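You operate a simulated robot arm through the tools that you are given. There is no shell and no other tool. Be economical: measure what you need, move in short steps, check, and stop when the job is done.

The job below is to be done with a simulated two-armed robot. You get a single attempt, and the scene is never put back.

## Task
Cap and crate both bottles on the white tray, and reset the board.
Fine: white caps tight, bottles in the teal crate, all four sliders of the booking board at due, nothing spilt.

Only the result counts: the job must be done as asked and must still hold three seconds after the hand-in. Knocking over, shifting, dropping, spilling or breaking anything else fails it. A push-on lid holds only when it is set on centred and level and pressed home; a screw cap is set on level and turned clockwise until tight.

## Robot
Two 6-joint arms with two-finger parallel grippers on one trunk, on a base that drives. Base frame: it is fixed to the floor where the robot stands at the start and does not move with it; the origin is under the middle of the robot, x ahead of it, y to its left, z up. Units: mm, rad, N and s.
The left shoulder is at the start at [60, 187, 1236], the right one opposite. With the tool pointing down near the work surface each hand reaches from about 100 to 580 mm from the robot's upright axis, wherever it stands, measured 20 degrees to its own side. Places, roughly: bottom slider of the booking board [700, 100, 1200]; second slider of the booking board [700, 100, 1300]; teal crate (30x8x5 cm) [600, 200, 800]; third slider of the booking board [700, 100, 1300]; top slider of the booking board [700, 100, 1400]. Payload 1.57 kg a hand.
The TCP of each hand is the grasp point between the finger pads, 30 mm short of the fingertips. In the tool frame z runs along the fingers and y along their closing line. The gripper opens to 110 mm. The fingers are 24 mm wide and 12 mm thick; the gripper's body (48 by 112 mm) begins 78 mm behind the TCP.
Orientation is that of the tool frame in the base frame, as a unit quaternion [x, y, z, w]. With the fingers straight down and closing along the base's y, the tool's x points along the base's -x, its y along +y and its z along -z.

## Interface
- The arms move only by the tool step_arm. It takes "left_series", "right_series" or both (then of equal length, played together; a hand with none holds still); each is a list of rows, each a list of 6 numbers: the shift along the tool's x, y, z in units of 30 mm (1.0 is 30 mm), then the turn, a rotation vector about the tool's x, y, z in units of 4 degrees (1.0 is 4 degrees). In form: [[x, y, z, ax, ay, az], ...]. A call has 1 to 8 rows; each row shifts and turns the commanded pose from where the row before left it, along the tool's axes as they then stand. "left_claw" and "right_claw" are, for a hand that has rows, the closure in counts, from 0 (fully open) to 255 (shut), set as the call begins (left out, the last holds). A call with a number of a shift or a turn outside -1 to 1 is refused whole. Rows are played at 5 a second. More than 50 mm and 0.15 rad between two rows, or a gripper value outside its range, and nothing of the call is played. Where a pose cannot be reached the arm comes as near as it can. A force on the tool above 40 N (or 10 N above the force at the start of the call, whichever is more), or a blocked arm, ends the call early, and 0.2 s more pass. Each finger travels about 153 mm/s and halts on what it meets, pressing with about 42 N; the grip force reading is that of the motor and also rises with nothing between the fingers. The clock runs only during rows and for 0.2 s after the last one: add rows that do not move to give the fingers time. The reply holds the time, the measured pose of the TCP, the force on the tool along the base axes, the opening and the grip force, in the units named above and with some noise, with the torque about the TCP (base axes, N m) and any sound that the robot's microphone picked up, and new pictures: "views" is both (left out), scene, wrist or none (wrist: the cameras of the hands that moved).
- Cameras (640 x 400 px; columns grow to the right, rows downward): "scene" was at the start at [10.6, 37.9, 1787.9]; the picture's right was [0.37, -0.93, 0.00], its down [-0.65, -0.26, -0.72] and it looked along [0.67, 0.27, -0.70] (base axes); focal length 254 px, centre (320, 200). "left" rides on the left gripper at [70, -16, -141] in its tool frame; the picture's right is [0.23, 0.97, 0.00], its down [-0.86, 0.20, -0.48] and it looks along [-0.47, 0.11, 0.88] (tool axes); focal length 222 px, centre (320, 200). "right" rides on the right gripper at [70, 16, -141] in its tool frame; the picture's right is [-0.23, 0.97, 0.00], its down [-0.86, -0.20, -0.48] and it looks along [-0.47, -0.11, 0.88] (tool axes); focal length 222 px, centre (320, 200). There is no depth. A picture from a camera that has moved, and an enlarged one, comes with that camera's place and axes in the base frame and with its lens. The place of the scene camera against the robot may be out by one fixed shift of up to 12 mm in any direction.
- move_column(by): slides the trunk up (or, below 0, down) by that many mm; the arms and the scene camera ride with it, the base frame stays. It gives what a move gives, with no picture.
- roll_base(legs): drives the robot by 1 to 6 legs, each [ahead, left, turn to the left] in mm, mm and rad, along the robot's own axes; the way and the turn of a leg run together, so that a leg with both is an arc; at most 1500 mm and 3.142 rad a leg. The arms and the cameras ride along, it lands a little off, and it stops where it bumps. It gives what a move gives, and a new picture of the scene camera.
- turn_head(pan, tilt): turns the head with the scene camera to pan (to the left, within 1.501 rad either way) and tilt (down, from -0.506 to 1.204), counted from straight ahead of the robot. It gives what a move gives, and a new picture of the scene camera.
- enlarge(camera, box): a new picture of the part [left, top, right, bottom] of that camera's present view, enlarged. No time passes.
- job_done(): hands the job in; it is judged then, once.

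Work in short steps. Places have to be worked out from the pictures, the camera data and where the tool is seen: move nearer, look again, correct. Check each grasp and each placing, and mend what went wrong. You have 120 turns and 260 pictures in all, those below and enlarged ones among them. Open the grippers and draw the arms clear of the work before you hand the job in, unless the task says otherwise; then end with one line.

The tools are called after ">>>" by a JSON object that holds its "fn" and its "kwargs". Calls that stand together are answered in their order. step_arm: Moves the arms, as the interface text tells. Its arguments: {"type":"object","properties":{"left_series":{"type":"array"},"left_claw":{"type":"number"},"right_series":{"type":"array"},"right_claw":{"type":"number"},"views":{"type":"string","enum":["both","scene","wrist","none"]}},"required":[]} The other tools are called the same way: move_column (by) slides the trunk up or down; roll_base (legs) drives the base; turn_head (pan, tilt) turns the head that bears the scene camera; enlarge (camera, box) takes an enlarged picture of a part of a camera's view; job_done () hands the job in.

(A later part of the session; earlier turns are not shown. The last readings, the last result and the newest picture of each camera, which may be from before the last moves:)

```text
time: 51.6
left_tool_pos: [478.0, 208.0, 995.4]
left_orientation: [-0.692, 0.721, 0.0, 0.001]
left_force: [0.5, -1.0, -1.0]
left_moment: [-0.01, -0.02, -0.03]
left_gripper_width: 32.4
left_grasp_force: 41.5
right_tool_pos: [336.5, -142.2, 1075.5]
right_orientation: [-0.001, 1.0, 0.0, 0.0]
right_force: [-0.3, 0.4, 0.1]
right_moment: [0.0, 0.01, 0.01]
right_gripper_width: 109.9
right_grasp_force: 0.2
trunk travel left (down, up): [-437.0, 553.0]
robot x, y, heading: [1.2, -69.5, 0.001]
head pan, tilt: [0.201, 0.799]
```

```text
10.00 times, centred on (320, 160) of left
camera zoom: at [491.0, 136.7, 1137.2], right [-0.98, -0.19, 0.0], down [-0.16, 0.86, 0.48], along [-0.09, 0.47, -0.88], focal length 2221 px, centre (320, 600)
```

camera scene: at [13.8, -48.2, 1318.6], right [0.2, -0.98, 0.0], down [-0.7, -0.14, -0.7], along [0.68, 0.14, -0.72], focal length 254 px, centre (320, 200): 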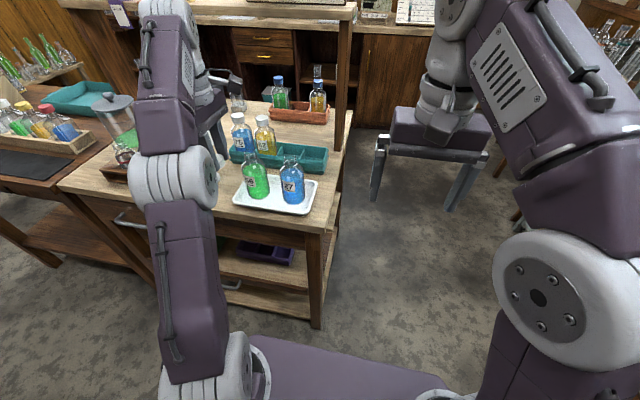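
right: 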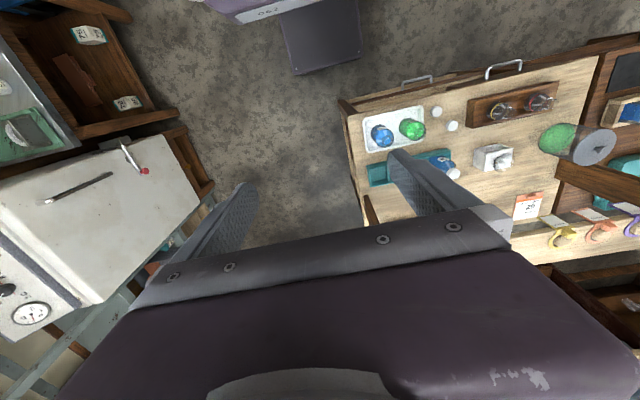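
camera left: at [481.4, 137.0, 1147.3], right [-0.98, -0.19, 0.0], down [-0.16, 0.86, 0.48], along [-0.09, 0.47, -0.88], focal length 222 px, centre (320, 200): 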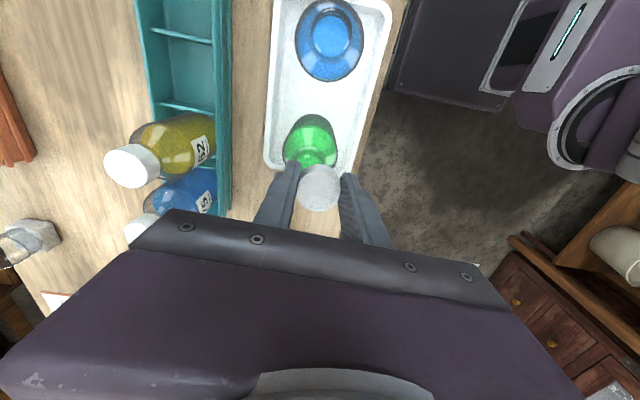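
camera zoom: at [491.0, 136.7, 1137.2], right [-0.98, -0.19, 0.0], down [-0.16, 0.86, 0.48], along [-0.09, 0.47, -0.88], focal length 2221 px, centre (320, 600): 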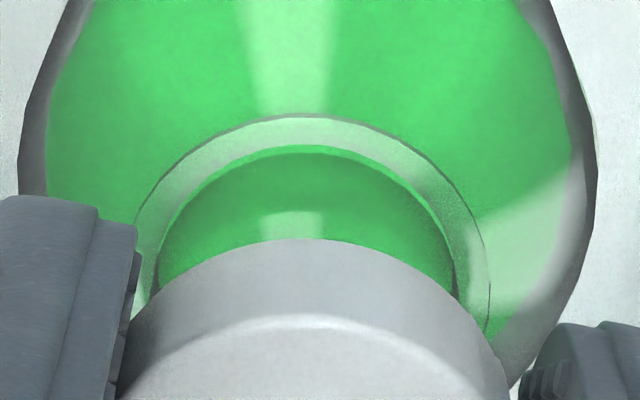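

Both cameras now agree the cap needs ~1.3 mm towards -y. I correct and lower to just about contact.

>>> {"fn": "step_arm", "kwargs": {"left_series": [[0.045, -0.015, 0.3, 0, 0, 0], [0, 0, 0.27, 0, 0, 0], [0, 0, 0.1, 0, 0, 0]], "views": "none"}}

>>> {"fn": "enlarge", "kwargs": {"camera": "scene", "box": [240, 145, 300, 190]}}

>>> {"fn": "enlarge", "kwargs": {"camera": "left", "box": [285, 130, 355, 200]}}

```text
time: 52.2
left_tool_pos: [478.9, 205.8, 991.8]
left_orientation: [-0.692, 0.722, -0.006, 0.01]
left_force: [-1.9, 0.6, 26.8]
left_moment: [-0.24, -0.06, 0.04]
left_gripper_width: 32.2
left_grasp_force: 41.1
right_tool_pos: [333.8, -144.5, 1076.3]
right_orientation: [-0.001, 1.0, 0.0, 0.0]
right_force: [0.2, 0.2, 0.4]
right_moment: [0.0, 0.04, 0.01]
right_gripper_width: 110.1
right_grasp_force: 0.0
trunk travel left (down, up): [-437.0, 553.0]
robot x, y, heading: [0.7, -68.9, 0.0]
head pan, tilt: [0.201, 0.799]
stopped in row 2 (left hand): the force on the tool passed its limit at 46 N (the readings are from after the stop); the commanded pose is now the measured one
```

```text
8.89 times, centred on (270, 168) of scene
camera zoom: at [11.8, -47.8, 1358.9], right [0.2, -0.98, 0.0], down [-0.7, -0.14, -0.7], along [0.68, 0.14, -0.72], focal length 2256 px, centre (764, 489)
```

zoom: 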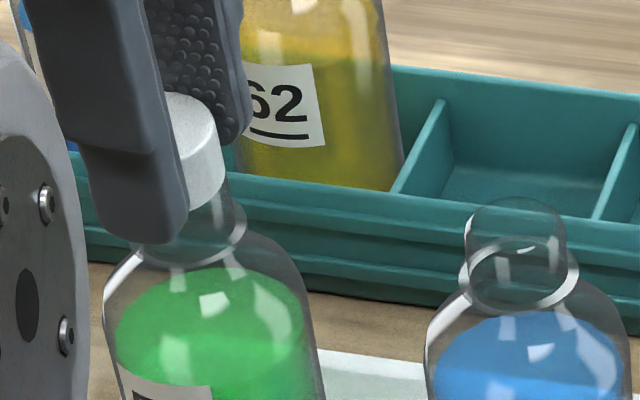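

```text
5.71 times, centred on (320, 165) of left
camera zoom: at [488.6, 134.7, 1133.7], right [-0.98, -0.19, -0.02], down [-0.17, 0.86, 0.48], along [-0.07, 0.48, -0.88], focal length 1269 px, centre (320, 400)
```

zoom: 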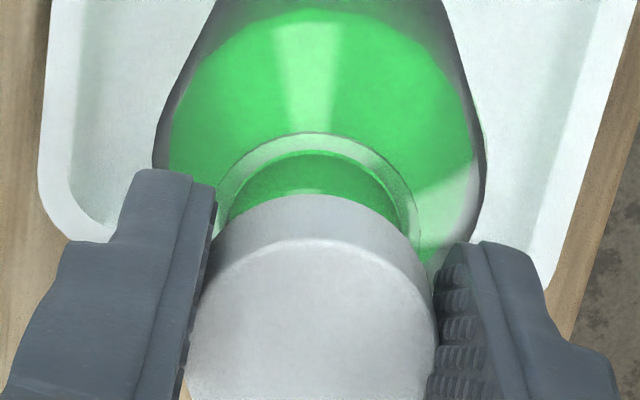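

Contact came early at TCP z≈992, so the rim is near z≈961. The moment puts the contact on the -y side, meaning the cap sits ~2 mm too far to +y. I lift 6 mm, level the hand again and shift -y.

>>> {"fn": "step_arm", "kwargs": {"left_series": [[0, 0, -0.25, 0, 0, 0], [0.08, 0, 0, -0.325, 0.075, 0], [0, 0, 0, 0, 0, 0]], "views": "none"}}

>>> {"fn": "enlarge", "kwargs": {"camera": "scene", "box": [245, 145, 285, 180]}}

>>> {"fn": "enlarge", "kwargs": {"camera": "left", "box": [285, 130, 355, 200]}}

```text
time: 53.0
left_tool_pos: [478.3, 204.3, 994.4]
left_orientation: [-0.692, 0.721, 0.003, -0.004]
left_force: [0.9, -0.1, -0.7]
left_moment: [0.04, 0.0, 0.0]
left_gripper_width: 32.5
left_grasp_force: 40.9
left hand out of reach, approached as far as the arm can: row 2
right_tool_pos: [337.1, -143.6, 1074.3]
right_orientation: [-0.001, 1.0, 0.0, -0.001]
right_force: [-0.1, 0.4, 0.3]
right_moment: [0.0, 0.02, 0.0]
right_gripper_width: 110.0
right_grasp_force: 0.0
trunk travel left (down, up): [-437.0, 553.0]
robot x, y, heading: [-2.5, -67.3, 0.002]
head pan, tilt: [0.201, 0.799]
```

```text
11.43 times, centred on (265, 162) of scene
camera zoom: at [13.8, -47.1, 1358.5], right [0.2, -0.98, 0.0], down [-0.7, -0.14, -0.7], along [0.68, 0.14, -0.72], focal length 2901 px, centre (949, 629)
```

zoom: 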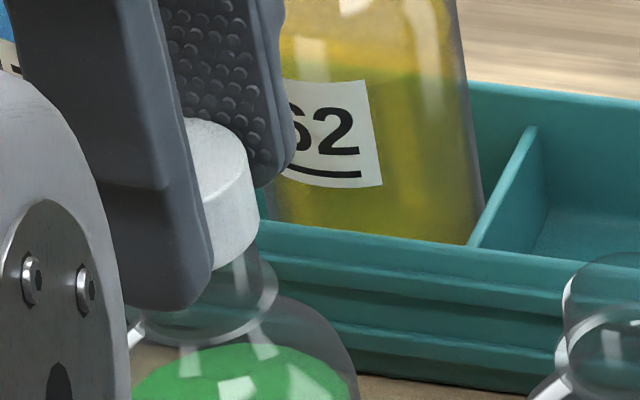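

```text
5.71 times, centred on (320, 165) of left
camera zoom: at [491.9, 133.4, 1135.4], right [-0.98, -0.19, 0.01], down [-0.16, 0.86, 0.48], along [-0.1, 0.47, -0.88], focal length 1269 px, centre (320, 400)
```

zoom: 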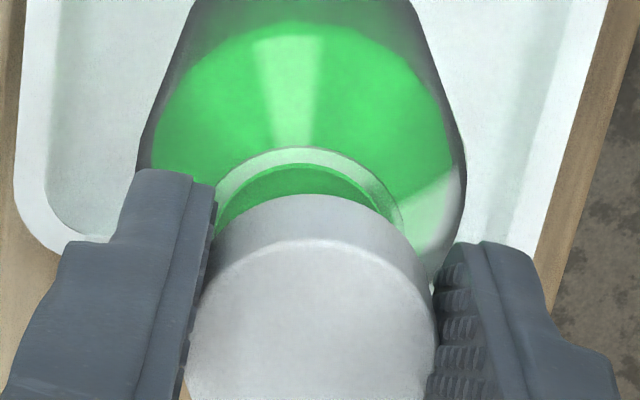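

The left arm is at its reach limit here, which hurts accuracy. I raise the column 90 mm, pull the hand back and drive forward 120 mm to get a better arm configuration.

>>> {"fn": "move_column", "kwargs": {"by": 90}}

>>> {"fn": "step_arm", "kwargs": {"left_series": [[0, 0.8, 0, 0.14, 0, 0], [0, 0.8, 0, 0, 0, 0], [0, 0.8, 0, 0, 0, 0]], "views": "none"}}

>>> {"fn": "roll_base", "kwargs": {"legs": [[120, 0, 0]]}}

```text
time: 54.2
left_tool_pos: [477.1, 203.5, 1082.8]
left_orientation: [-0.693, 0.721, 0.003, -0.003]
left_force: [0.7, 0.6, -0.5]
left_moment: [0.05, 0.0, 0.0]
left_gripper_width: 32.8
left_grasp_force: 40.6
right_tool_pos: [336.6, -143.6, 1164.4]
right_orientation: [-0.001, 1.0, 0.0, 0.0]
right_force: [-0.3, -0.5, 0.7]
right_moment: [-0.01, -0.02, 0.03]
right_gripper_width: 110.0
right_grasp_force: 0.1
trunk travel left (down, up): [-527.0, 463.0]
robot x, y, heading: [1.0, -69.4, 0.006]
head pan, tilt: [0.201, 0.799]
```

```text
time: 55.0
left_tool_pos: [402.4, 207.5, 1085.4]
left_orientation: [-0.693, 0.721, -0.002, 0.002]
left_force: [-0.5, -0.3, 0.1]
left_moment: [0.02, -0.04, 0.02]
left_gripper_width: 32.7
left_grasp_force: 40.6
right_tool_pos: [334.1, -144.1, 1167.5]
right_orientation: [-0.001, 1.0, 0.0, 0.0]
right_force: [-0.2, -0.8, 0.0]
right_moment: [0.01, -0.04, 0.02]
right_gripper_width: 110.3
right_grasp_force: 0.0
trunk travel left (down, up): [-527.0, 463.0]
robot x, y, heading: [0.6, -70.6, -0.002]
head pan, tilt: [0.201, 0.799]
```

```text
time: 56.2
left_tool_pos: [523.8, 206.5, 1084.1]
left_orientation: [-0.692, 0.722, -0.001, 0.001]
left_force: [0.0, 0.0, -1.1]
left_moment: [0.01, 0.04, 0.0]
left_gripper_width: 32.5
left_grasp_force: 40.5
right_tool_pos: [455.7, -143.4, 1164.6]
right_orientation: [-0.001, 1.0, 0.0, 0.0]
right_force: [-0.7, -0.8, 0.0]
right_moment: [0.0, 0.04, -0.01]
right_gripper_width: 109.9
right_grasp_force: 0.1
trunk travel left (down, up): [-527.0, 463.0]
robot x, y, heading: [120.7, -73.0, -0.001]
head pan, tilt: [0.201, 0.799]
camera scene: at [133.3, -47.4, 1448.6], right [0.2, -0.98, 0.0], down [-0.7, -0.14, -0.7], along [0.68, 0.14, -0.72], focal length 254 px, centre (320, 200)
```

scene: 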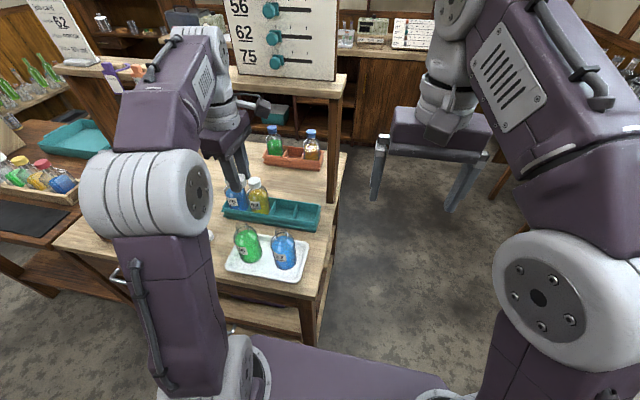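

Drove cleanly. I bring the cap back over bottle 56 and down to just above the rim.

>>> {"fn": "step_arm", "kwargs": {"left_series": [[0, 0.77, 0, 0, 0, 0], [0, 0.77, 0, 0, 0, 0], [0.04, 0, 0.9, 0, 0, 0], [0, 0, 0.9, 0, 0, 0], [0, 0, 0.85, 0, 0, 0], [0, 0, 0, 0, 0, 0]], "views": "wrist"}}

>>> {"fn": "enlarge", "kwargs": {"camera": "left", "box": [285, 130, 355, 200]}}

>>> {"fn": "enlarge", "kwargs": {"camera": "scene", "box": [220, 205, 310, 275]}}

```text
time: 57.6
left_tool_pos: [478.2, 207.5, 1004.6]
left_orientation: [-0.692, 0.721, -0.001, 0.001]
left_force: [-0.5, 0.3, -0.3]
left_moment: [0.0, -0.01, 0.0]
left_gripper_width: 32.3
left_grasp_force: 41.4
right_tool_pos: [454.5, -144.0, 1165.1]
right_orientation: [0.0, 1.0, 0.0, 0.001]
right_force: [0.4, -0.7, 0.2]
right_moment: [0.02, 0.01, -0.01]
right_gripper_width: 109.8
right_grasp_force: 0.1
trunk travel left (down, up): [-527.0, 463.0]
robot x, y, heading: [123.2, -72.8, -0.004]
head pan, tilt: [0.201, 0.799]
camera left: at [490.3, 138.1, 1146.8], right [-0.98, -0.19, 0.0], down [-0.16, 0.86, 0.48], along [-0.09, 0.47, -0.88], focal length 222 px, centre (320, 200)
```

left: 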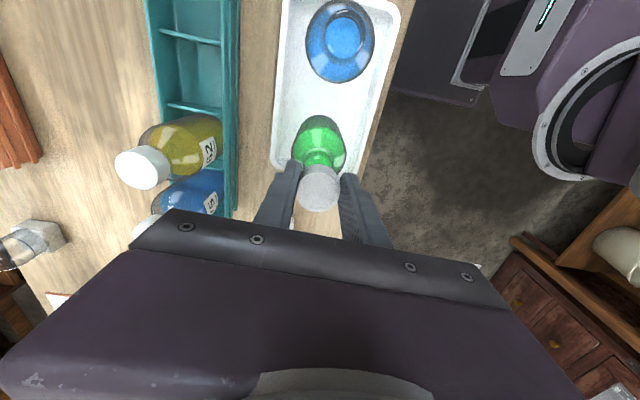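

```text
5.71 times, centred on (320, 165) of left
camera zoom: at [490.3, 138.1, 1146.8], right [-0.98, -0.19, 0.0], down [-0.16, 0.86, 0.48], along [-0.09, 0.47, -0.88], focal length 1269 px, centre (320, 400)
```

zoom: 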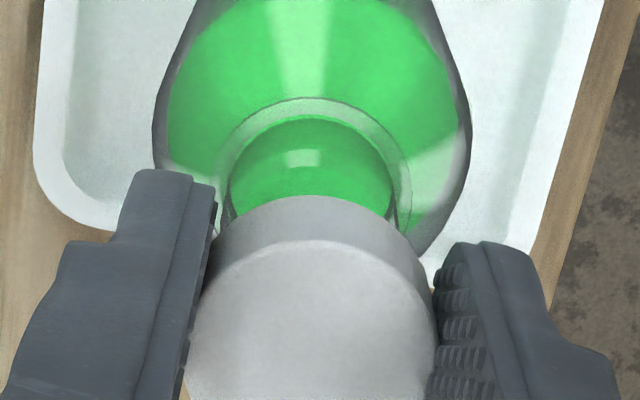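

```text
5.71 times, centred on (265, 240) of scene
camera zoom: at [132.9, -47.4, 1448.6], right [0.2, -0.98, 0.0], down [-0.7, -0.14, -0.7], along [0.68, 0.14, -0.72], focal length 1451 px, centre (634, -29)
```

zoom: 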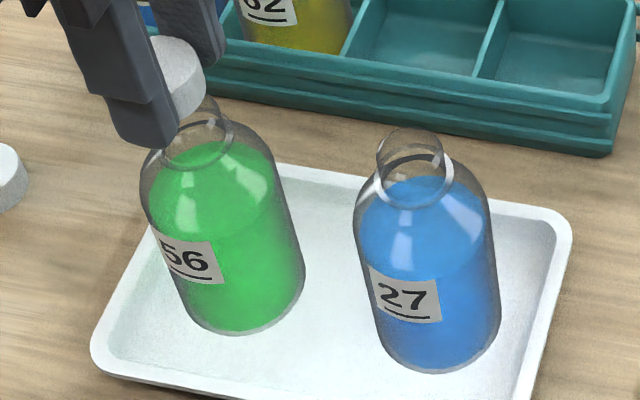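

I need a firmer rim height; bottle 27's mouth is clear in both views, so I enlarge it.

>>> {"fn": "enlarge", "kwargs": {"camera": "left", "box": [300, 0, 380, 90]}}

>>> {"fn": "enlarge", "kwargs": {"camera": "scene", "box": [225, 205, 265, 235]}}

>>> {"fn": "enlarge", "kwargs": {"camera": "scene", "box": [265, 220, 305, 250]}}

```text
4.44 times, centred on (340, 45) of left
camera zoom: at [490.3, 138.1, 1146.8], right [-0.98, -0.19, 0.0], down [-0.16, 0.86, 0.48], along [-0.09, 0.47, -0.88], focal length 987 px, centre (231, 889)
```

zoom: 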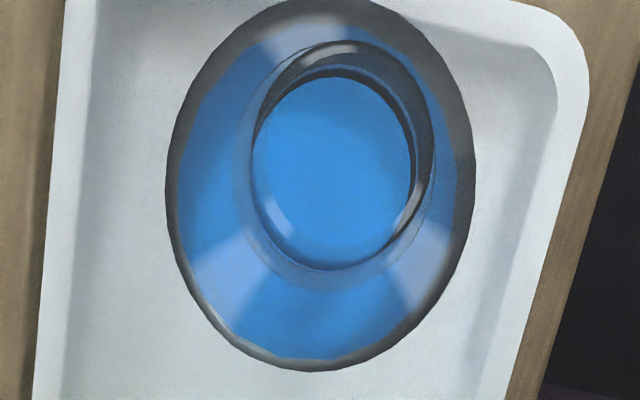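

```text
13.33 times, centred on (245, 220) of scene
camera zoom: at [132.9, -47.4, 1448.6], right [0.2, -0.98, 0.0], down [-0.7, -0.14, -0.7], along [0.68, 0.14, -0.72], focal length 3385 px, centre (1320, -67)
```

zoom: 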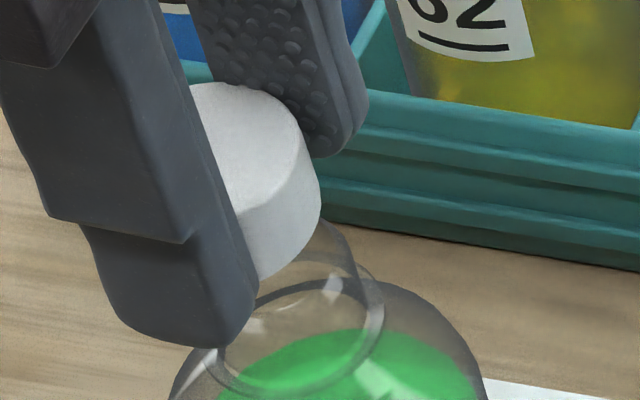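

```text
13.33 times, centred on (285, 235) of scene
camera zoom: at [132.9, -47.4, 1448.6], right [0.2, -0.98, 0.0], down [-0.7, -0.14, -0.7], along [0.68, 0.14, -0.72], focal length 3385 px, centre (787, -267)
```

zoom: 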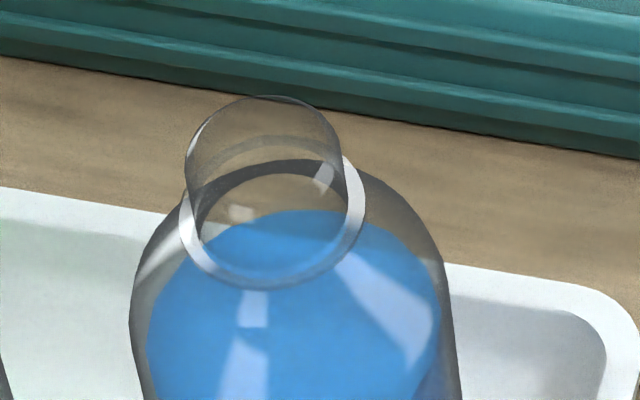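

The cap itself sits ~2.5 mm toward +y in the grip, which reconciles both cameras. I shift 2.5 mm to -y and lower gently.

>>> {"fn": "step_arm", "kwargs": {"left_series": [[0.085, 0, 0, 0, 0, 0], [0, 0, 0.25, 0, 0, 0], [0, 0, 0.1, 0, 0, 0], [0, 0, 0.1, 0, 0, 0]], "views": "none"}}

>>> {"fn": "enlarge", "kwargs": {"camera": "scene", "box": [225, 205, 265, 235]}}

>>> {"fn": "enlarge", "kwargs": {"camera": "left", "box": [285, 130, 355, 200]}}

```text
time: 58.6
left_tool_pos: [478.8, 204.4, 990.8]
left_orientation: [-0.692, 0.722, -0.001, 0.002]
left_force: [-0.7, -0.9, 0.0]
left_moment: [0.03, 0.0, -0.01]
left_gripper_width: 32.4
left_grasp_force: 40.7
right_tool_pos: [455.8, -143.8, 1166.6]
right_orientation: [0.0, 1.0, 0.0, 0.0]
right_force: [-0.5, -0.1, -0.1]
right_moment: [0.0, -0.01, 0.01]
right_gripper_width: 110.0
right_grasp_force: 0.0
trunk travel left (down, up): [-527.0, 463.0]
robot x, y, heading: [118.7, -69.7, -0.001]
head pan, tilt: [0.201, 0.799]
```

```text
13.33 times, centred on (245, 220) of scene
camera zoom: at [133.2, -47.3, 1448.6], right [0.2, -0.98, 0.0], down [-0.7, -0.14, -0.7], along [0.68, 0.14, -0.72], focal length 3385 px, centre (1320, -67)
```

zoom: 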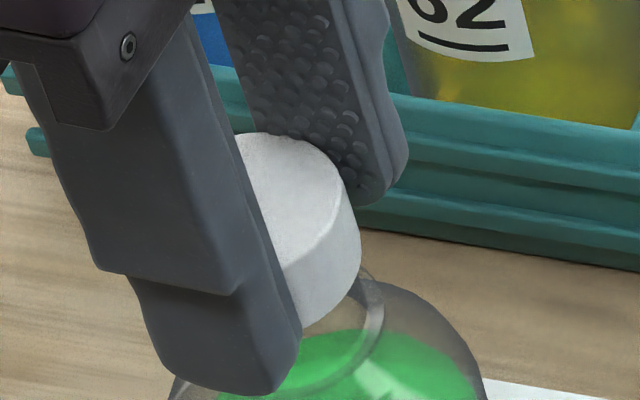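

```text
5.71 times, centred on (320, 165) of left
camera zoom: at [491.2, 133.6, 1133.2], right [-0.98, -0.19, 0.0], down [-0.16, 0.86, 0.48], along [-0.09, 0.47, -0.88], focal length 1269 px, centre (320, 400)
```

zoom: 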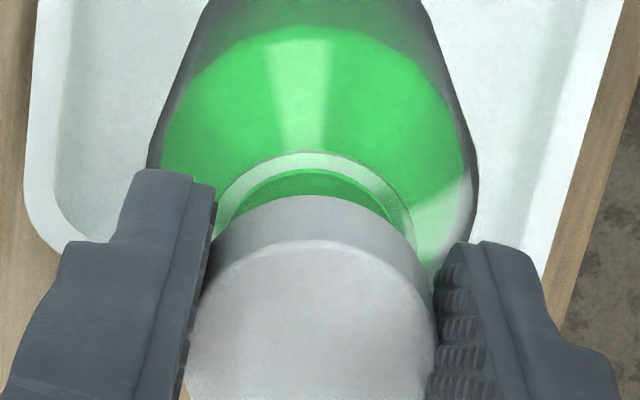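

No contact yet and alignment looks good in both views. I continue down in 3 mm rows.

>>> {"fn": "step_arm", "kwargs": {"left_series": [[0, 0, 0.1, 0, 0, 0], [0, 0, 0.1, 0, 0, 0], [0, 0, 0.1, 0, 0, 0], [0, 0, 0.1, 0, 0, 0], [0, 0, 0.1, 0, 0, 0]], "views": "none"}}

>>> {"fn": "enlarge", "kwargs": {"camera": "scene", "box": [225, 205, 265, 235]}}

>>> {"fn": "enlarge", "kwargs": {"camera": "left", "box": [285, 130, 355, 200]}}

```text
time: 59.9
left_tool_pos: [478.3, 202.8, 979.3]
left_orientation: [-0.692, 0.722, -0.002, 0.005]
left_force: [-0.8, 0.3, 30.4]
left_moment: [0.21, 0.31, 0.0]
left_gripper_width: 32.4
left_grasp_force: 40.6
right_tool_pos: [453.3, -144.8, 1166.2]
right_orientation: [0.0, 1.0, 0.001, 0.0]
right_force: [1.0, 0.0, -0.5]
right_moment: [0.0, -0.02, 0.0]
right_gripper_width: 110.0
right_grasp_force: 0.1
trunk travel left (down, up): [-527.0, 463.0]
robot x, y, heading: [118.3, -71.2, 0.003]
head pan, tilt: [0.201, 0.799]
```

```text
13.33 times, centred on (245, 220) of scene
camera zoom: at [130.2, -49.2, 1449.2], right [0.2, -0.98, 0.0], down [-0.7, -0.14, -0.7], along [0.68, 0.14, -0.72], focal length 3385 px, centre (1320, -67)
```

zoom: 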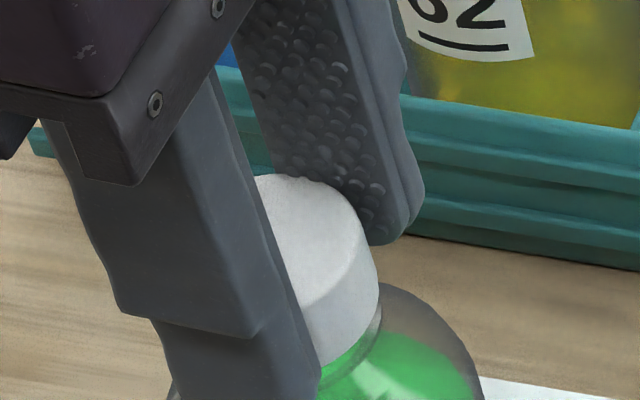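

```text
5.71 times, centred on (320, 165) of left
camera zoom: at [489.8, 132.1, 1121.1], right [-0.98, -0.19, -0.01], down [-0.17, 0.86, 0.48], along [-0.08, 0.47, -0.88], focal length 1269 px, centre (320, 400)
```

zoom: 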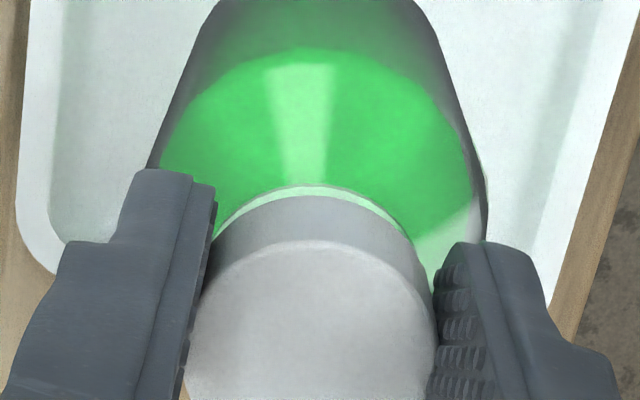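

The cap has slid over the neck nearly to the collar, with 30 N downward. I test by turning clockwise 24° and watch the moment and whether label 56 turns.

>>> {"fn": "step_arm", "kwargs": {"left_series": [[0, 0, 0, 0, 0, 1], [0, 0, 0, 0, 0, 1], [0, 0, 0, 0, 0, 1], [0, 0, 0, 0, 0, 1], [0, 0, 0, 0, 0, 1], [0, 0, 0, 0, 0, 1]], "views": "none"}}

>>> {"fn": "enlarge", "kwargs": {"camera": "scene", "box": [220, 205, 310, 275]}}

```text
time: 61.2
left_tool_pos: [476.7, 203.1, 978.9]
left_orientation: [-0.527, 0.85, 0.0, 0.004]
left_force: [-0.5, 4.3, 37.6]
left_moment: [0.44, -0.02, 0.01]
left_gripper_width: 32.5
left_grasp_force: 41.3
right_tool_pos: [452.2, -145.8, 1165.9]
right_orientation: [0.0, 1.0, 0.0, 0.001]
right_force: [0.1, -0.3, 0.3]
right_moment: [0.01, -0.01, -0.02]
right_gripper_width: 110.1
right_grasp_force: 0.0
trunk travel left (down, up): [-527.0, 463.0]
robot x, y, heading: [123.0, -66.7, -0.0]
head pan, tilt: [0.201, 0.799]
```

```text
5.71 times, centred on (265, 240) of scene
camera zoom: at [129.3, -49.1, 1448.7], right [0.2, -0.98, 0.0], down [-0.7, -0.14, -0.7], along [0.69, 0.14, -0.71], focal length 1451 px, centre (634, -29)
```

zoom: 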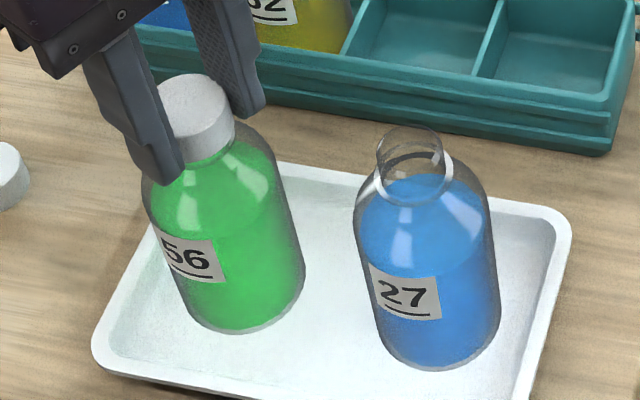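

The bottle did not turn and there is almost no torque, so the cap turned on the neck. I keep turning clockwise, easing the press slightly.

>>> {"fn": "step_arm", "kwargs": {"left_series": [[0, 0, -0.03, 0, 0, 1], [0, 0, 0, 0, 0, 1], [0, 0, 0, 0, 0, 1], [0, 0, 0, 0, 0, 1], [0, 0, 0, 0, 0, 1], [0, 0, 0, 0, 0, 1], [0, 0, 0, 0, 0, 1], [0, 0, 0, 0, 0, 1]], "views": "none"}}

>>> {"fn": "step_arm", "kwargs": {"left_series": [[0, 0, 0, 0, 0, 1], [0, 0, 0, 0, 0, 1], [0, 0, 0, 0, 0, 1], [0, 0, 0, 0, 0, 1], [0, 0, 0, 0, 0, 1], [0, 0, 0, 0, 0, 1], [0, 0, 0, 0, 0, 1], [0, 0, 0, 0, 0, 1]], "views": "none"}}

>>> {"fn": "enlarge", "kwargs": {"camera": "scene", "box": [220, 205, 310, 275]}}

```text
time: 63.0
left_tool_pos: [476.0, 204.2, 978.8]
left_orientation: [-0.271, 0.963, 0.0, 0.002]
left_force: [-5.1, 5.2, 26.6]
left_moment: [0.36, 0.34, -0.01]
left_gripper_width: 32.2
left_grasp_force: 40.9
right_tool_pos: [451.5, -145.0, 1167.3]
right_orientation: [-0.001, 1.0, 0.0, 0.001]
right_force: [0.4, 0.6, -1.1]
right_moment: [0.0, 0.02, -0.01]
right_gripper_width: 109.8
right_grasp_force: 0.0
trunk travel left (down, up): [-527.0, 463.0]
robot x, y, heading: [120.0, -68.9, -0.004]
head pan, tilt: [0.201, 0.799]
```

```text
time: 64.8
left_tool_pos: [477.5, 204.9, 978.5]
left_orientation: [0.005, 1.0, 0.0, 0.003]
left_force: [-3.1, 5.4, 22.3]
left_moment: [0.28, 0.1, 0.02]
left_gripper_width: 32.4
left_grasp_force: 40.6
right_tool_pos: [452.5, -143.7, 1166.9]
right_orientation: [-0.001, 1.0, 0.0, 0.0]
right_force: [-1.3, -0.6, 0.0]
right_moment: [0.02, 0.03, 0.01]
right_gripper_width: 110.1
right_grasp_force: 0.1
trunk travel left (down, up): [-527.0, 463.0]
robot x, y, heading: [117.1, -71.0, -0.001]
head pan, tilt: [0.201, 0.799]
```

```text
5.71 times, centred on (265, 240) of scene
camera zoom: at [130.3, -47.9, 1448.7], right [0.2, -0.98, 0.0], down [-0.7, -0.14, -0.7], along [0.68, 0.14, -0.72], focal length 1451 px, centre (634, -29)
```

zoom: 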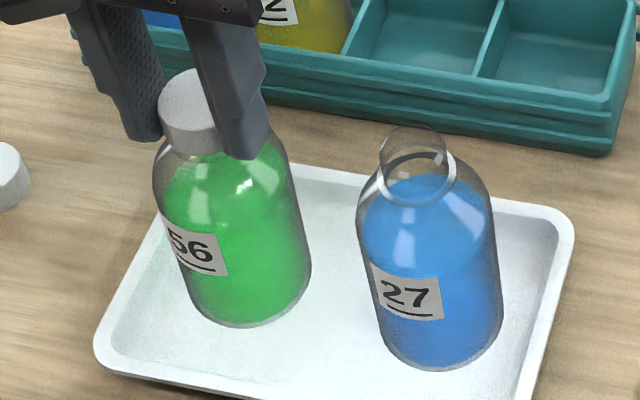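

After 88° the cap follows freely and the press eased slightly, as if threading down. I continue clockwise.

>>> {"fn": "step_arm", "kwargs": {"left_series": [[0, 0, 0, 0, 0, 1], [0, 0, 0, 0, 0, 1], [0, 0, 0, 0, 0, 1], [0, 0, 0, 0, 0, 1], [0, 0, 0, 0, 0, 1], [0, 0, 0, 0, 0, 1], [0, 0, 0, 0, 0, 1], [0, 0, 0, 0, 0, 1]], "views": "none"}}

>>> {"fn": "step_arm", "kwargs": {"left_series": [[0, 0, 0, 0, 0, 1], [0, 0, 0, 0, 0, 1], [0, 0, 0, 0, 0, 1], [0, 0, 0, 0, 0, 1], [0, 0, 0, 0, 0, 1], [0, 0, 0, 0, 0, 1], [0, 0, 0, 0, 0, 1], [0, 0, 0, 0, 0, 1]], "views": "none"}}

>>> {"fn": "enlarge", "kwargs": {"camera": "scene", "box": [220, 205, 310, 275]}}

```text
time: 66.7
left_tool_pos: [476.8, 203.9, 978.0]
left_orientation: [0.28, 0.96, 0.001, 0.002]
left_force: [2.3, 5.4, 20.2]
left_moment: [0.45, -0.37, 0.01]
left_gripper_width: 32.3
left_grasp_force: 40.8
right_tool_pos: [454.1, -144.5, 1165.6]
right_orientation: [0.0, 1.0, 0.0, 0.001]
right_force: [0.4, -0.1, -0.4]
right_moment: [-0.03, -0.01, 0.0]
right_gripper_width: 110.1
right_grasp_force: 0.1
trunk travel left (down, up): [-527.0, 463.0]
robot x, y, heading: [118.8, -71.4, 0.001]
head pan, tilt: [0.201, 0.799]
```

```text
time: 68.5
left_tool_pos: [477.4, 202.4, 977.2]
left_orientation: [0.534, 0.845, 0.001, 0.001]
left_force: [3.5, 2.2, 12.7]
left_moment: [0.11, -0.19, 0.02]
left_gripper_width: 32.5
left_grasp_force: 40.8
right_tool_pos: [455.8, -144.6, 1165.2]
right_orientation: [0.0, 1.0, 0.001, 0.0]
right_force: [0.1, -0.1, 0.3]
right_moment: [-0.01, 0.0, -0.01]
right_gripper_width: 110.0
right_grasp_force: 0.0
trunk travel left (down, up): [-527.0, 463.0]
robot x, y, heading: [116.0, -70.6, -0.002]
head pan, tilt: [0.201, 0.799]
```

```text
5.71 times, centred on (265, 240) of scene
camera zoom: at [132.3, -47.8, 1448.6], right [0.2, -0.98, 0.0], down [-0.7, -0.14, -0.7], along [0.68, 0.14, -0.72], focal length 1451 px, centre (634, -29)
```

zoom: 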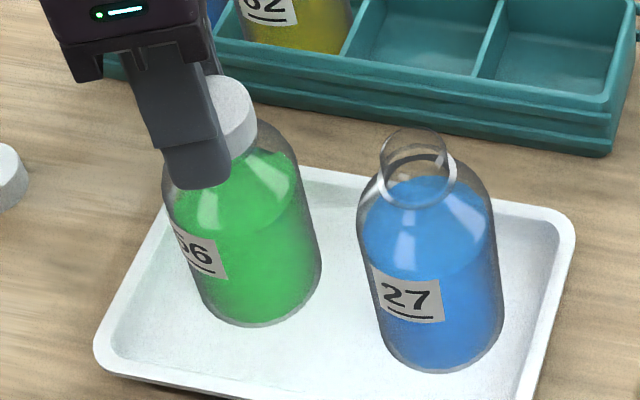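

The hand is sinking and the press force falls, so it's a screw cap threading on. I continue clockwise, following it down.

>>> {"fn": "step_arm", "kwargs": {"left_series": [[0, 0, 0.02, 0, 0, 1], [0, 0, 0.01, 0, 0, 1], [0, 0, 0, 0, 0, 1], [0, 0, 0.01, 0, 0, 1], [0, 0, 0, 0, 0, 1], [0, 0, 0.01, 0, 0, 1], [0, 0, 0, 0, 0, 1], [0, 0, 0, 0, 0, 1]], "views": "none"}}

>>> {"fn": "step_arm", "kwargs": {"left_series": [[0, 0, 0.01, 0, 0, 1], [0, 0, 0.01, 0, 0, 1], [0, 0, 0, 0, 0, 1], [0, 0, 0.01, 0, 0, 1], [0, 0, 0, 0, 0, 1], [0, 0, 0.01, 0, 0, 1], [0, 0, 0, 0, 0, 1], [0, 0, 0, 0, 0, 1]], "views": "none"}}

>>> {"fn": "enlarge", "kwargs": {"camera": "scene", "box": [220, 205, 310, 275]}}

```text
time: 70.2
left_tool_pos: [477.5, 202.9, 977.6]
left_orientation: [0.746, 0.666, 0.002, 0.001]
left_force: [5.8, 3.0, 26.6]
left_moment: [0.13, -0.51, 0.03]
left_gripper_width: 32.4
left_grasp_force: 41.0
right_tool_pos: [454.4, -145.3, 1165.7]
right_orientation: [0.0, 1.0, 0.001, 0.0]
right_force: [1.4, 0.8, 1.9]
right_moment: [0.02, 0.0, 0.0]
right_gripper_width: 110.1
right_grasp_force: 0.0
trunk travel left (down, up): [-527.0, 463.0]
robot x, y, heading: [121.4, -69.5, -0.002]
head pan, tilt: [0.201, 0.799]
```

```text
time: 72.0
left_tool_pos: [478.0, 202.8, 975.1]
left_orientation: [0.901, 0.435, 0.002, 0.001]
left_force: [6.2, -0.1, 32.0]
left_moment: [-0.06, -0.32, -0.01]
left_gripper_width: 32.2
left_grasp_force: 40.3
right_tool_pos: [453.8, -146.2, 1165.9]
right_orientation: [0.0, 1.0, 0.0, 0.0]
right_force: [-0.5, -0.2, 0.3]
right_moment: [-0.01, 0.01, -0.01]
right_gripper_width: 109.9
right_grasp_force: 0.1
trunk travel left (down, up): [-527.0, 463.0]
robot x, y, heading: [122.6, -68.9, -0.001]
head pan, tilt: [0.201, 0.799]
```

```text
5.71 times, centred on (265, 240) of scene
camera zoom: at [131.5, -49.5, 1448.7], right [0.2, -0.98, 0.0], down [-0.7, -0.14, -0.7], along [0.68, 0.14, -0.72], focal length 1451 px, centre (634, -29)
```

zoom: 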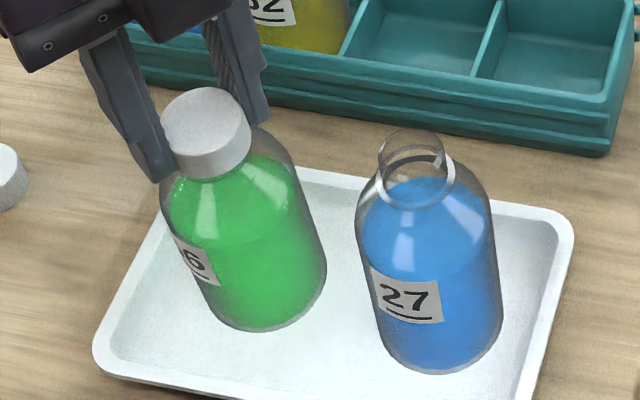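

Now label 56 has turned some ~25°, so friction is growing. I turn 32° more while watching for torque.

>>> {"fn": "step_arm", "kwargs": {"left_series": [[0, 0, -0.03, 0, 0, 1], [0, 0, 0, 0, 0, 1], [0, 0, 0, 0, 0, 1], [0, 0, 0, 0, 0, 1], [0, 0, 0, 0, 0, 1], [0, 0, 0, 0, 0, 1], [0, 0, 0, 0, 0, 1], [0, 0, 0, 0, 0, 1]], "views": "none"}}

>>> {"fn": "enlarge", "kwargs": {"camera": "scene", "box": [220, 205, 310, 275]}}

```text
time: 73.8
left_tool_pos: [481.4, 187.2, 974.3]
left_orientation: [0.985, 0.173, 0.002, -0.004]
left_force: [2.8, 9.1, 25.5]
left_moment: [0.9, 0.06, -0.05]
left_gripper_width: 32.3
left_grasp_force: 41.0
left hand out of reach, approached as far as the arm can: row 8
right_tool_pos: [453.5, -143.5, 1165.9]
right_orientation: [-0.001, 1.0, 0.0, 0.001]
right_force: [0.4, -0.4, -0.1]
right_moment: [0.0, 0.0, 0.01]
right_gripper_width: 109.9
right_grasp_force: 0.0
trunk travel left (down, up): [-527.0, 463.0]
robot x, y, heading: [117.0, -67.9, -0.004]
head pan, tilt: [0.201, 0.799]
```

```text
5.71 times, centred on (265, 240) of scene
camera zoom: at [131.0, -47.3, 1448.6], right [0.2, -0.98, 0.0], down [-0.7, -0.14, -0.7], along [0.68, 0.14, -0.72], focal length 1451 px, centre (634, -29)
```

zoom: 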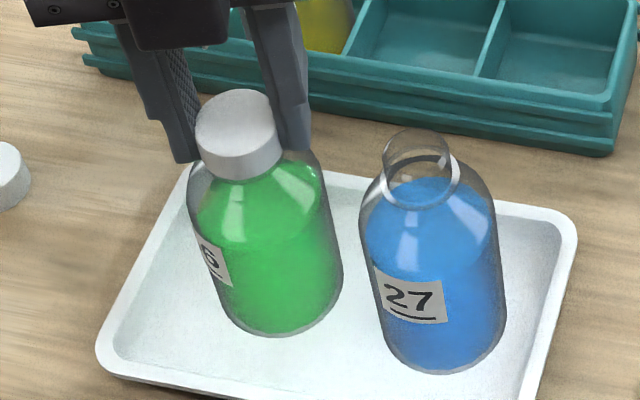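

The wrist hit its limit and dragged the bottle ~15 mm. I release the cap gently and check that the bottle stands.

>>> {"fn": "step_arm", "kwargs": {"left_series": [[0, 0, -0.03, 0, 0, 0], [0, 0, 0, 0, 0, 0]], "left_claw": 160, "views": "wrist"}}

>>> {"fn": "enlarge", "kwargs": {"camera": "scene", "box": [220, 205, 310, 275]}}

```text
time: 74.5
left_tool_pos: [482.4, 183.4, 974.9]
left_orientation: [0.985, 0.171, 0.0, -0.002]
left_force: [-0.1, 0.4, -0.7]
left_moment: [-0.02, -0.01, -0.01]
left_gripper_width: 41.5
left_grasp_force: 0.3
right_tool_pos: [455.1, -144.3, 1166.7]
right_orientation: [0.0, 1.0, 0.0, 0.0]
right_force: [-0.2, -0.2, 0.3]
right_moment: [-0.01, -0.02, -0.01]
right_gripper_width: 109.8
right_grasp_force: 0.0
trunk travel left (down, up): [-527.0, 463.0]
robot x, y, heading: [119.2, -68.4, -0.009]
head pan, tilt: [0.201, 0.799]
camera left: at [542.6, 222.1, 1116.7], right [0.54, -0.84, 0.0], down [-0.74, -0.48, 0.48], along [-0.4, -0.26, -0.88], focal length 222 px, centre (320, 200)
```

left: 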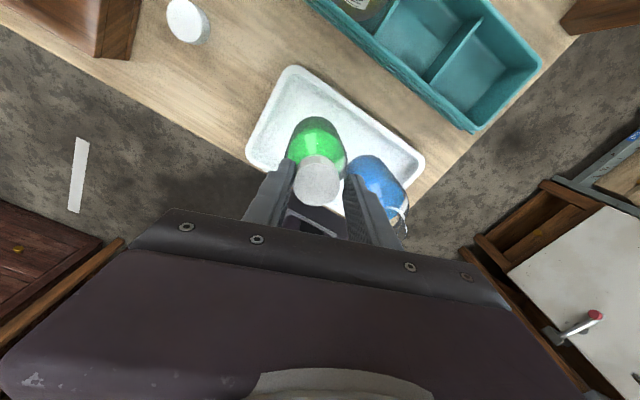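

```text
5.71 times, centred on (265, 240) of scene
camera zoom: at [132.9, -47.3, 1448.5], right [0.2, -0.98, 0.0], down [-0.7, -0.14, -0.7], along [0.68, 0.14, -0.72], focal length 1451 px, centre (634, -29)
```

zoom: 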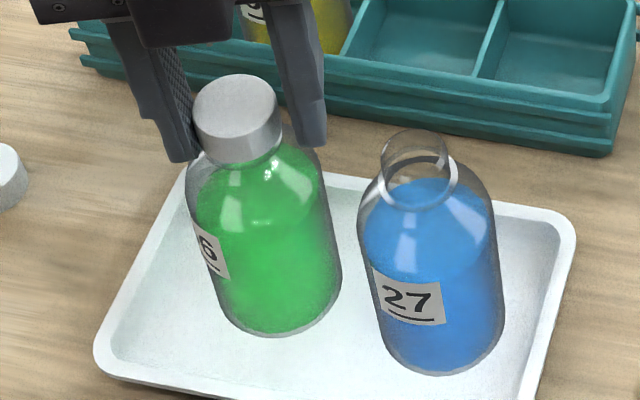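

The cap seems to sit higher now; I look closely at it and compare with the finished bottles 75/62.

>>> {"fn": "enlarge", "kwargs": {"camera": "scene", "box": [240, 205, 280, 235]}}

>>> {"fn": "enlarge", "kwargs": {"camera": "scene", "box": [215, 165, 275, 220]}}

>>> {"fn": "enlarge", "kwargs": {"camera": "left", "box": [280, 110, 370, 220]}}

```text
13.33 times, centred on (260, 220) of scene
camera zoom: at [132.9, -47.3, 1448.5], right [0.2, -0.98, 0.0], down [-0.7, -0.14, -0.7], along [0.68, 0.14, -0.72], focal length 3385 px, centre (1120, -67)
```

zoom: 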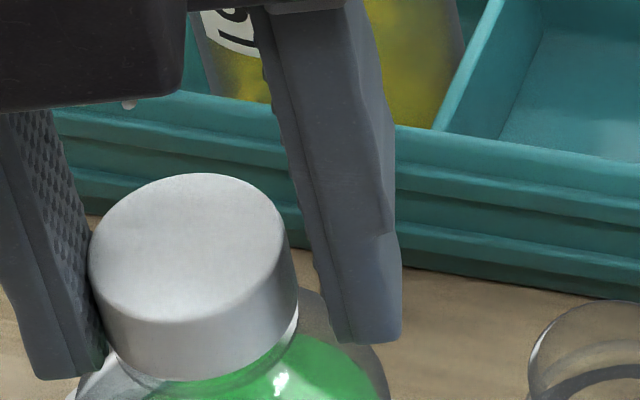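

```text
7.27 times, centred on (245, 192) of scene
camera zoom: at [132.9, -47.3, 1448.5], right [0.2, -0.98, 0.0], down [-0.7, -0.14, -0.7], along [0.68, 0.14, -0.72], focal length 1846 px, centre (866, 254)
```

zoom: 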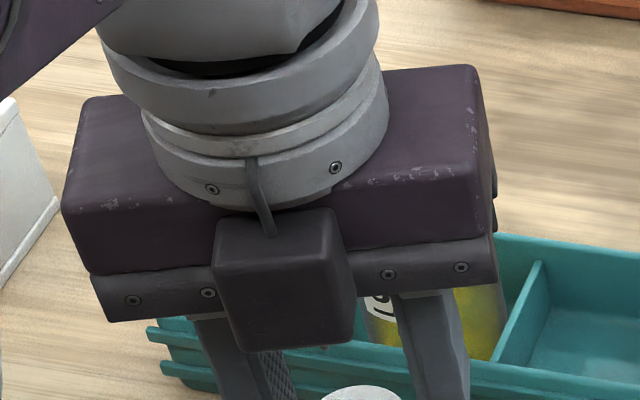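

```text
3.64 times, centred on (325, 165) of left
camera zoom: at [542.6, 222.1, 1116.7], right [0.54, -0.84, 0.0], down [-0.74, -0.48, 0.48], along [-0.4, -0.26, -0.88], focal length 808 px, centre (302, 327)
```

zoom: 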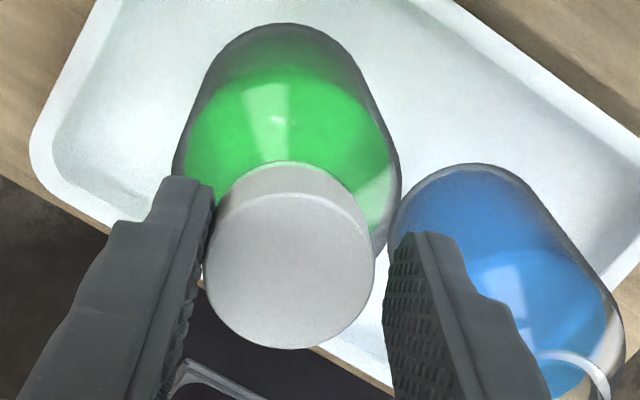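

The cap sits straight, down near the collar. To tighten it firmly I need the other hand to hold the bottle. I lift the left hand clear, unwind the wrist and move the base left so both arms can reach.

>>> {"fn": "step_arm", "kwargs": {"left_series": [[0, 0, -0.5, 0, 0, 0], [0, 0, -0.8, 0, 0, 0], [0, 0, -0.8, 0, 0, 0], [0, 0, 0, 0, 0, -1], [0, 0, 0, 0, 0, -1], [0, 0, 0, 0, 0, -1], [0, 0, 0, 0, 0, -1], [0, 0, 0, 0, 0, -1]], "left_claw": 134, "views": "none"}}

>>> {"fn": "step_arm", "kwargs": {"left_series": [[0, 0, 0, 0, 0, -1], [0, 0, 0, 0, 0, -1], [0, 0, 0, 0, 0, -1], [0, 0, 0, 0, 0, -1], [0, 0, 0, 0, 0, -1], [0, 0, 0, 0, 0, -1], [0, 0, 0, 0, 0, -1], [0, 0, 0, 0, 0, -1]], "views": "none"}}

>>> {"fn": "step_arm", "kwargs": {"left_series": [[0, 0, 0, 0, 0, -1], [0, 0, 0, 0, 0, -1], [0, 0, 0, 0, 0, -1], [0, 0, 0, 0, 0, -1], [0, 0, 0, 0, 0, -1], [0, 0, 0, 0, 0, -1], [0, 0, 0, 0, 0, -1], [0, 0, 0, 0, 0, -1]], "views": "none"}}

>>> {"fn": "step_arm", "kwargs": {"left_series": [[0, 0, 0, 0, 0, -1], [0, 0, 0, 0, 0, -1], [0, 0, 0, 0, 0, -1], [0, 0, 0, 0, 0, -1], [0, 0, 0, 0, 0, -1], [0, 0, 0, 0, 0, -1], [0, 0, 0, 0, 0, -1], [0, 0, 0, 0, 0, -1]], "views": "none"}}

>>> {"fn": "step_arm", "kwargs": {"left_series": [[0, 0, 0, 0, 0, -1], [0, 0, 0, 0, 0, -1], [0, 0, 0, 0, 0, -1], [0, 0, 0, 0, 0, -1], [0, 0, 0, 0, 0, -1], [0, 0, 0, 0, 0, -1], [0, 0, 0, 0, 0, -1], [0, 0, 0, 0, 0, -1]], "views": "both"}}

```text
time: 76.2
left_tool_pos: [482.0, 185.2, 1039.0]
left_orientation: [0.941, 0.339, 0.002, 0.001]
left_force: [0.0, 0.2, 0.0]
left_moment: [-0.02, 0.0, -0.01]
left_gripper_width: 52.4
left_grasp_force: 0.0
right_tool_pos: [455.4, -143.7, 1165.8]
right_orientation: [0.001, 1.0, 0.0, 0.0]
right_force: [0.2, 0.5, -1.0]
right_moment: [-0.02, 0.0, -0.04]
right_gripper_width: 109.8
right_grasp_force: 0.0
trunk travel left (down, up): [-527.0, 463.0]
robot x, y, heading: [120.1, -75.1, 0.004]
head pan, tilt: [0.201, 0.799]
```

```text
time: 78.0
left_tool_pos: [481.7, 185.0, 1039.2]
left_orientation: [0.811, 0.584, 0.001, 0.0]
left_force: [0.2, -0.5, -0.1]
left_moment: [-0.01, -0.02, -0.01]
left_gripper_width: 52.3
left_grasp_force: 0.0
right_tool_pos: [455.4, -143.2, 1166.2]
right_orientation: [0.001, 1.0, -0.001, 0.0]
right_force: [0.1, 0.8, -1.0]
right_moment: [0.03, -0.02, -0.02]
right_gripper_width: 109.8
right_grasp_force: 0.1
trunk travel left (down, up): [-527.0, 463.0]
robot x, y, heading: [120.3, -71.8, -0.003]
head pan, tilt: [0.201, 0.799]
```

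```text
time: 79.8
left_tool_pos: [481.8, 184.7, 1038.8]
left_orientation: [0.617, 0.787, 0.001, 0.001]
left_force: [0.3, -0.7, 1.1]
left_moment: [0.03, 0.02, 0.0]
left_gripper_width: 52.5
left_grasp_force: 0.0
right_tool_pos: [454.9, -144.5, 1165.8]
right_orientation: [0.0, 1.0, 0.0, 0.0]
right_force: [0.3, 0.1, 0.9]
right_moment: [0.01, 0.0, -0.02]
right_gripper_width: 109.9
right_grasp_force: 0.1
trunk travel left (down, up): [-527.0, 463.0]
robot x, y, heading: [120.1, -69.6, -0.004]
head pan, tilt: [0.201, 0.799]
```

```text
time: 81.7
left_tool_pos: [482.5, 185.4, 1039.2]
left_orientation: [0.377, 0.926, 0.001, 0.001]
left_force: [-0.6, 0.0, -0.2]
left_moment: [-0.02, 0.01, 0.01]
left_gripper_width: 52.0
left_grasp_force: 0.0
right_tool_pos: [455.0, -144.9, 1165.2]
right_orientation: [-0.001, 1.0, 0.0, 0.0]
right_force: [-0.2, -0.6, 0.2]
right_moment: [0.0, -0.05, 0.01]
right_gripper_width: 110.2
right_grasp_force: 0.1
trunk travel left (down, up): [-527.0, 463.0]
robot x, y, heading: [119.1, -69.1, -0.002]
head pan, tilt: [0.201, 0.799]
```

```text
time: 83.5
left_tool_pos: [483.1, 185.8, 1038.7]
left_orientation: [0.106, 0.994, 0.0, 0.001]
left_force: [-0.2, 0.1, -0.7]
left_moment: [0.01, 0.02, 0.01]
left_gripper_width: 52.0
left_grasp_force: 0.0
right_tool_pos: [454.1, -143.0, 1164.6]
right_orientation: [-0.001, 1.0, 0.0, 0.0]
right_force: [-0.4, 0.4, -0.2]
right_moment: [0.02, 0.02, 0.0]
right_gripper_width: 110.2
right_grasp_force: 0.0
trunk travel left (down, up): [-527.0, 463.0]
robot x, y, heading: [118.1, -73.0, -0.004]
head pan, tilt: [0.201, 0.799]
camera scene: at [133.2, -47.3, 1448.6], right [0.2, -0.98, 0.0], down [-0.7, -0.14, -0.7], along [0.68, 0.14, -0.72], focal length 254 px, centre (320, 200)
camera left: at [410.2, 184.3, 1180.1], right [-0.01, 1.0, 0.0], down [0.88, 0.01, 0.48], along [0.48, 0.01, -0.88], focal length 222 px, centre (320, 200)
```

scene: 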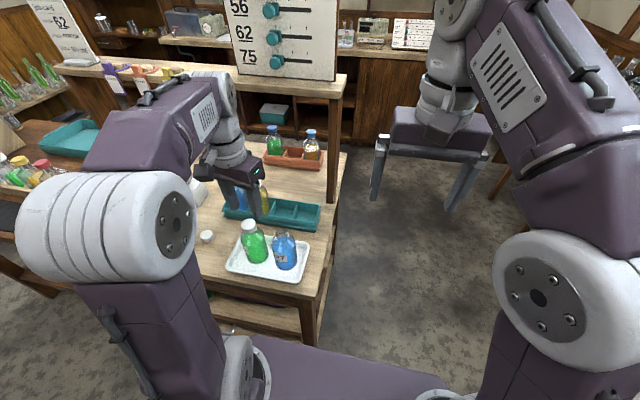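
left: 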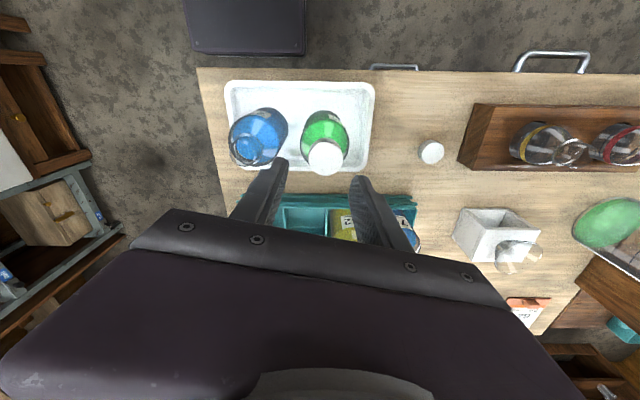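

Cap 56 is at about (479, 191), upright. I move the base 190 mm left so both hands can work around the tray.

>>> {"fn": "roll_base", "kwargs": {"legs": [[0, 190, 0]]}}

```text
time: 85.0
left_tool_pos: [482.1, 374.7, 1038.3]
left_orientation: [0.107, 0.994, 0.001, 0.001]
left_force: [0.1, 0.8, -0.1]
left_moment: [-0.01, -0.02, 0.01]
left_gripper_width: 52.4
left_grasp_force: 0.1
right_tool_pos: [455.2, 45.7, 1165.2]
right_orientation: [0.0, 1.0, 0.0, 0.0]
right_force: [0.6, 0.3, -0.4]
right_moment: [-0.02, -0.03, -0.01]
right_gripper_width: 109.8
right_grasp_force: 0.1
trunk travel left (down, up): [-527.0, 463.0]
robot x, y, heading: [118.9, 116.9, 0.001]
head pan, tilt: [0.201, 0.799]
camera scene: at [133.4, 141.5, 1448.6], right [0.2, -0.98, 0.0], down [-0.7, -0.14, -0.7], along [0.68, 0.14, -0.72], focal length 254 px, centre (320, 200)
```

scene: 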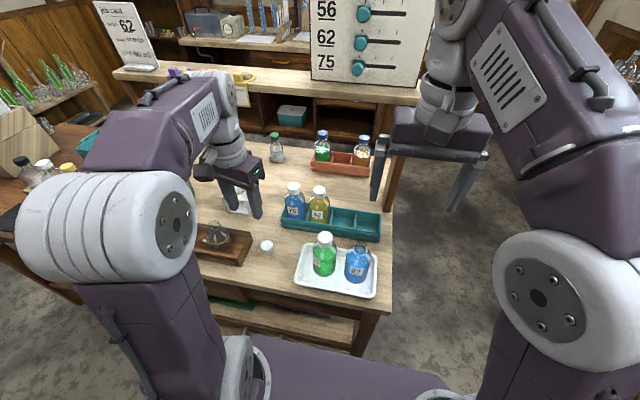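

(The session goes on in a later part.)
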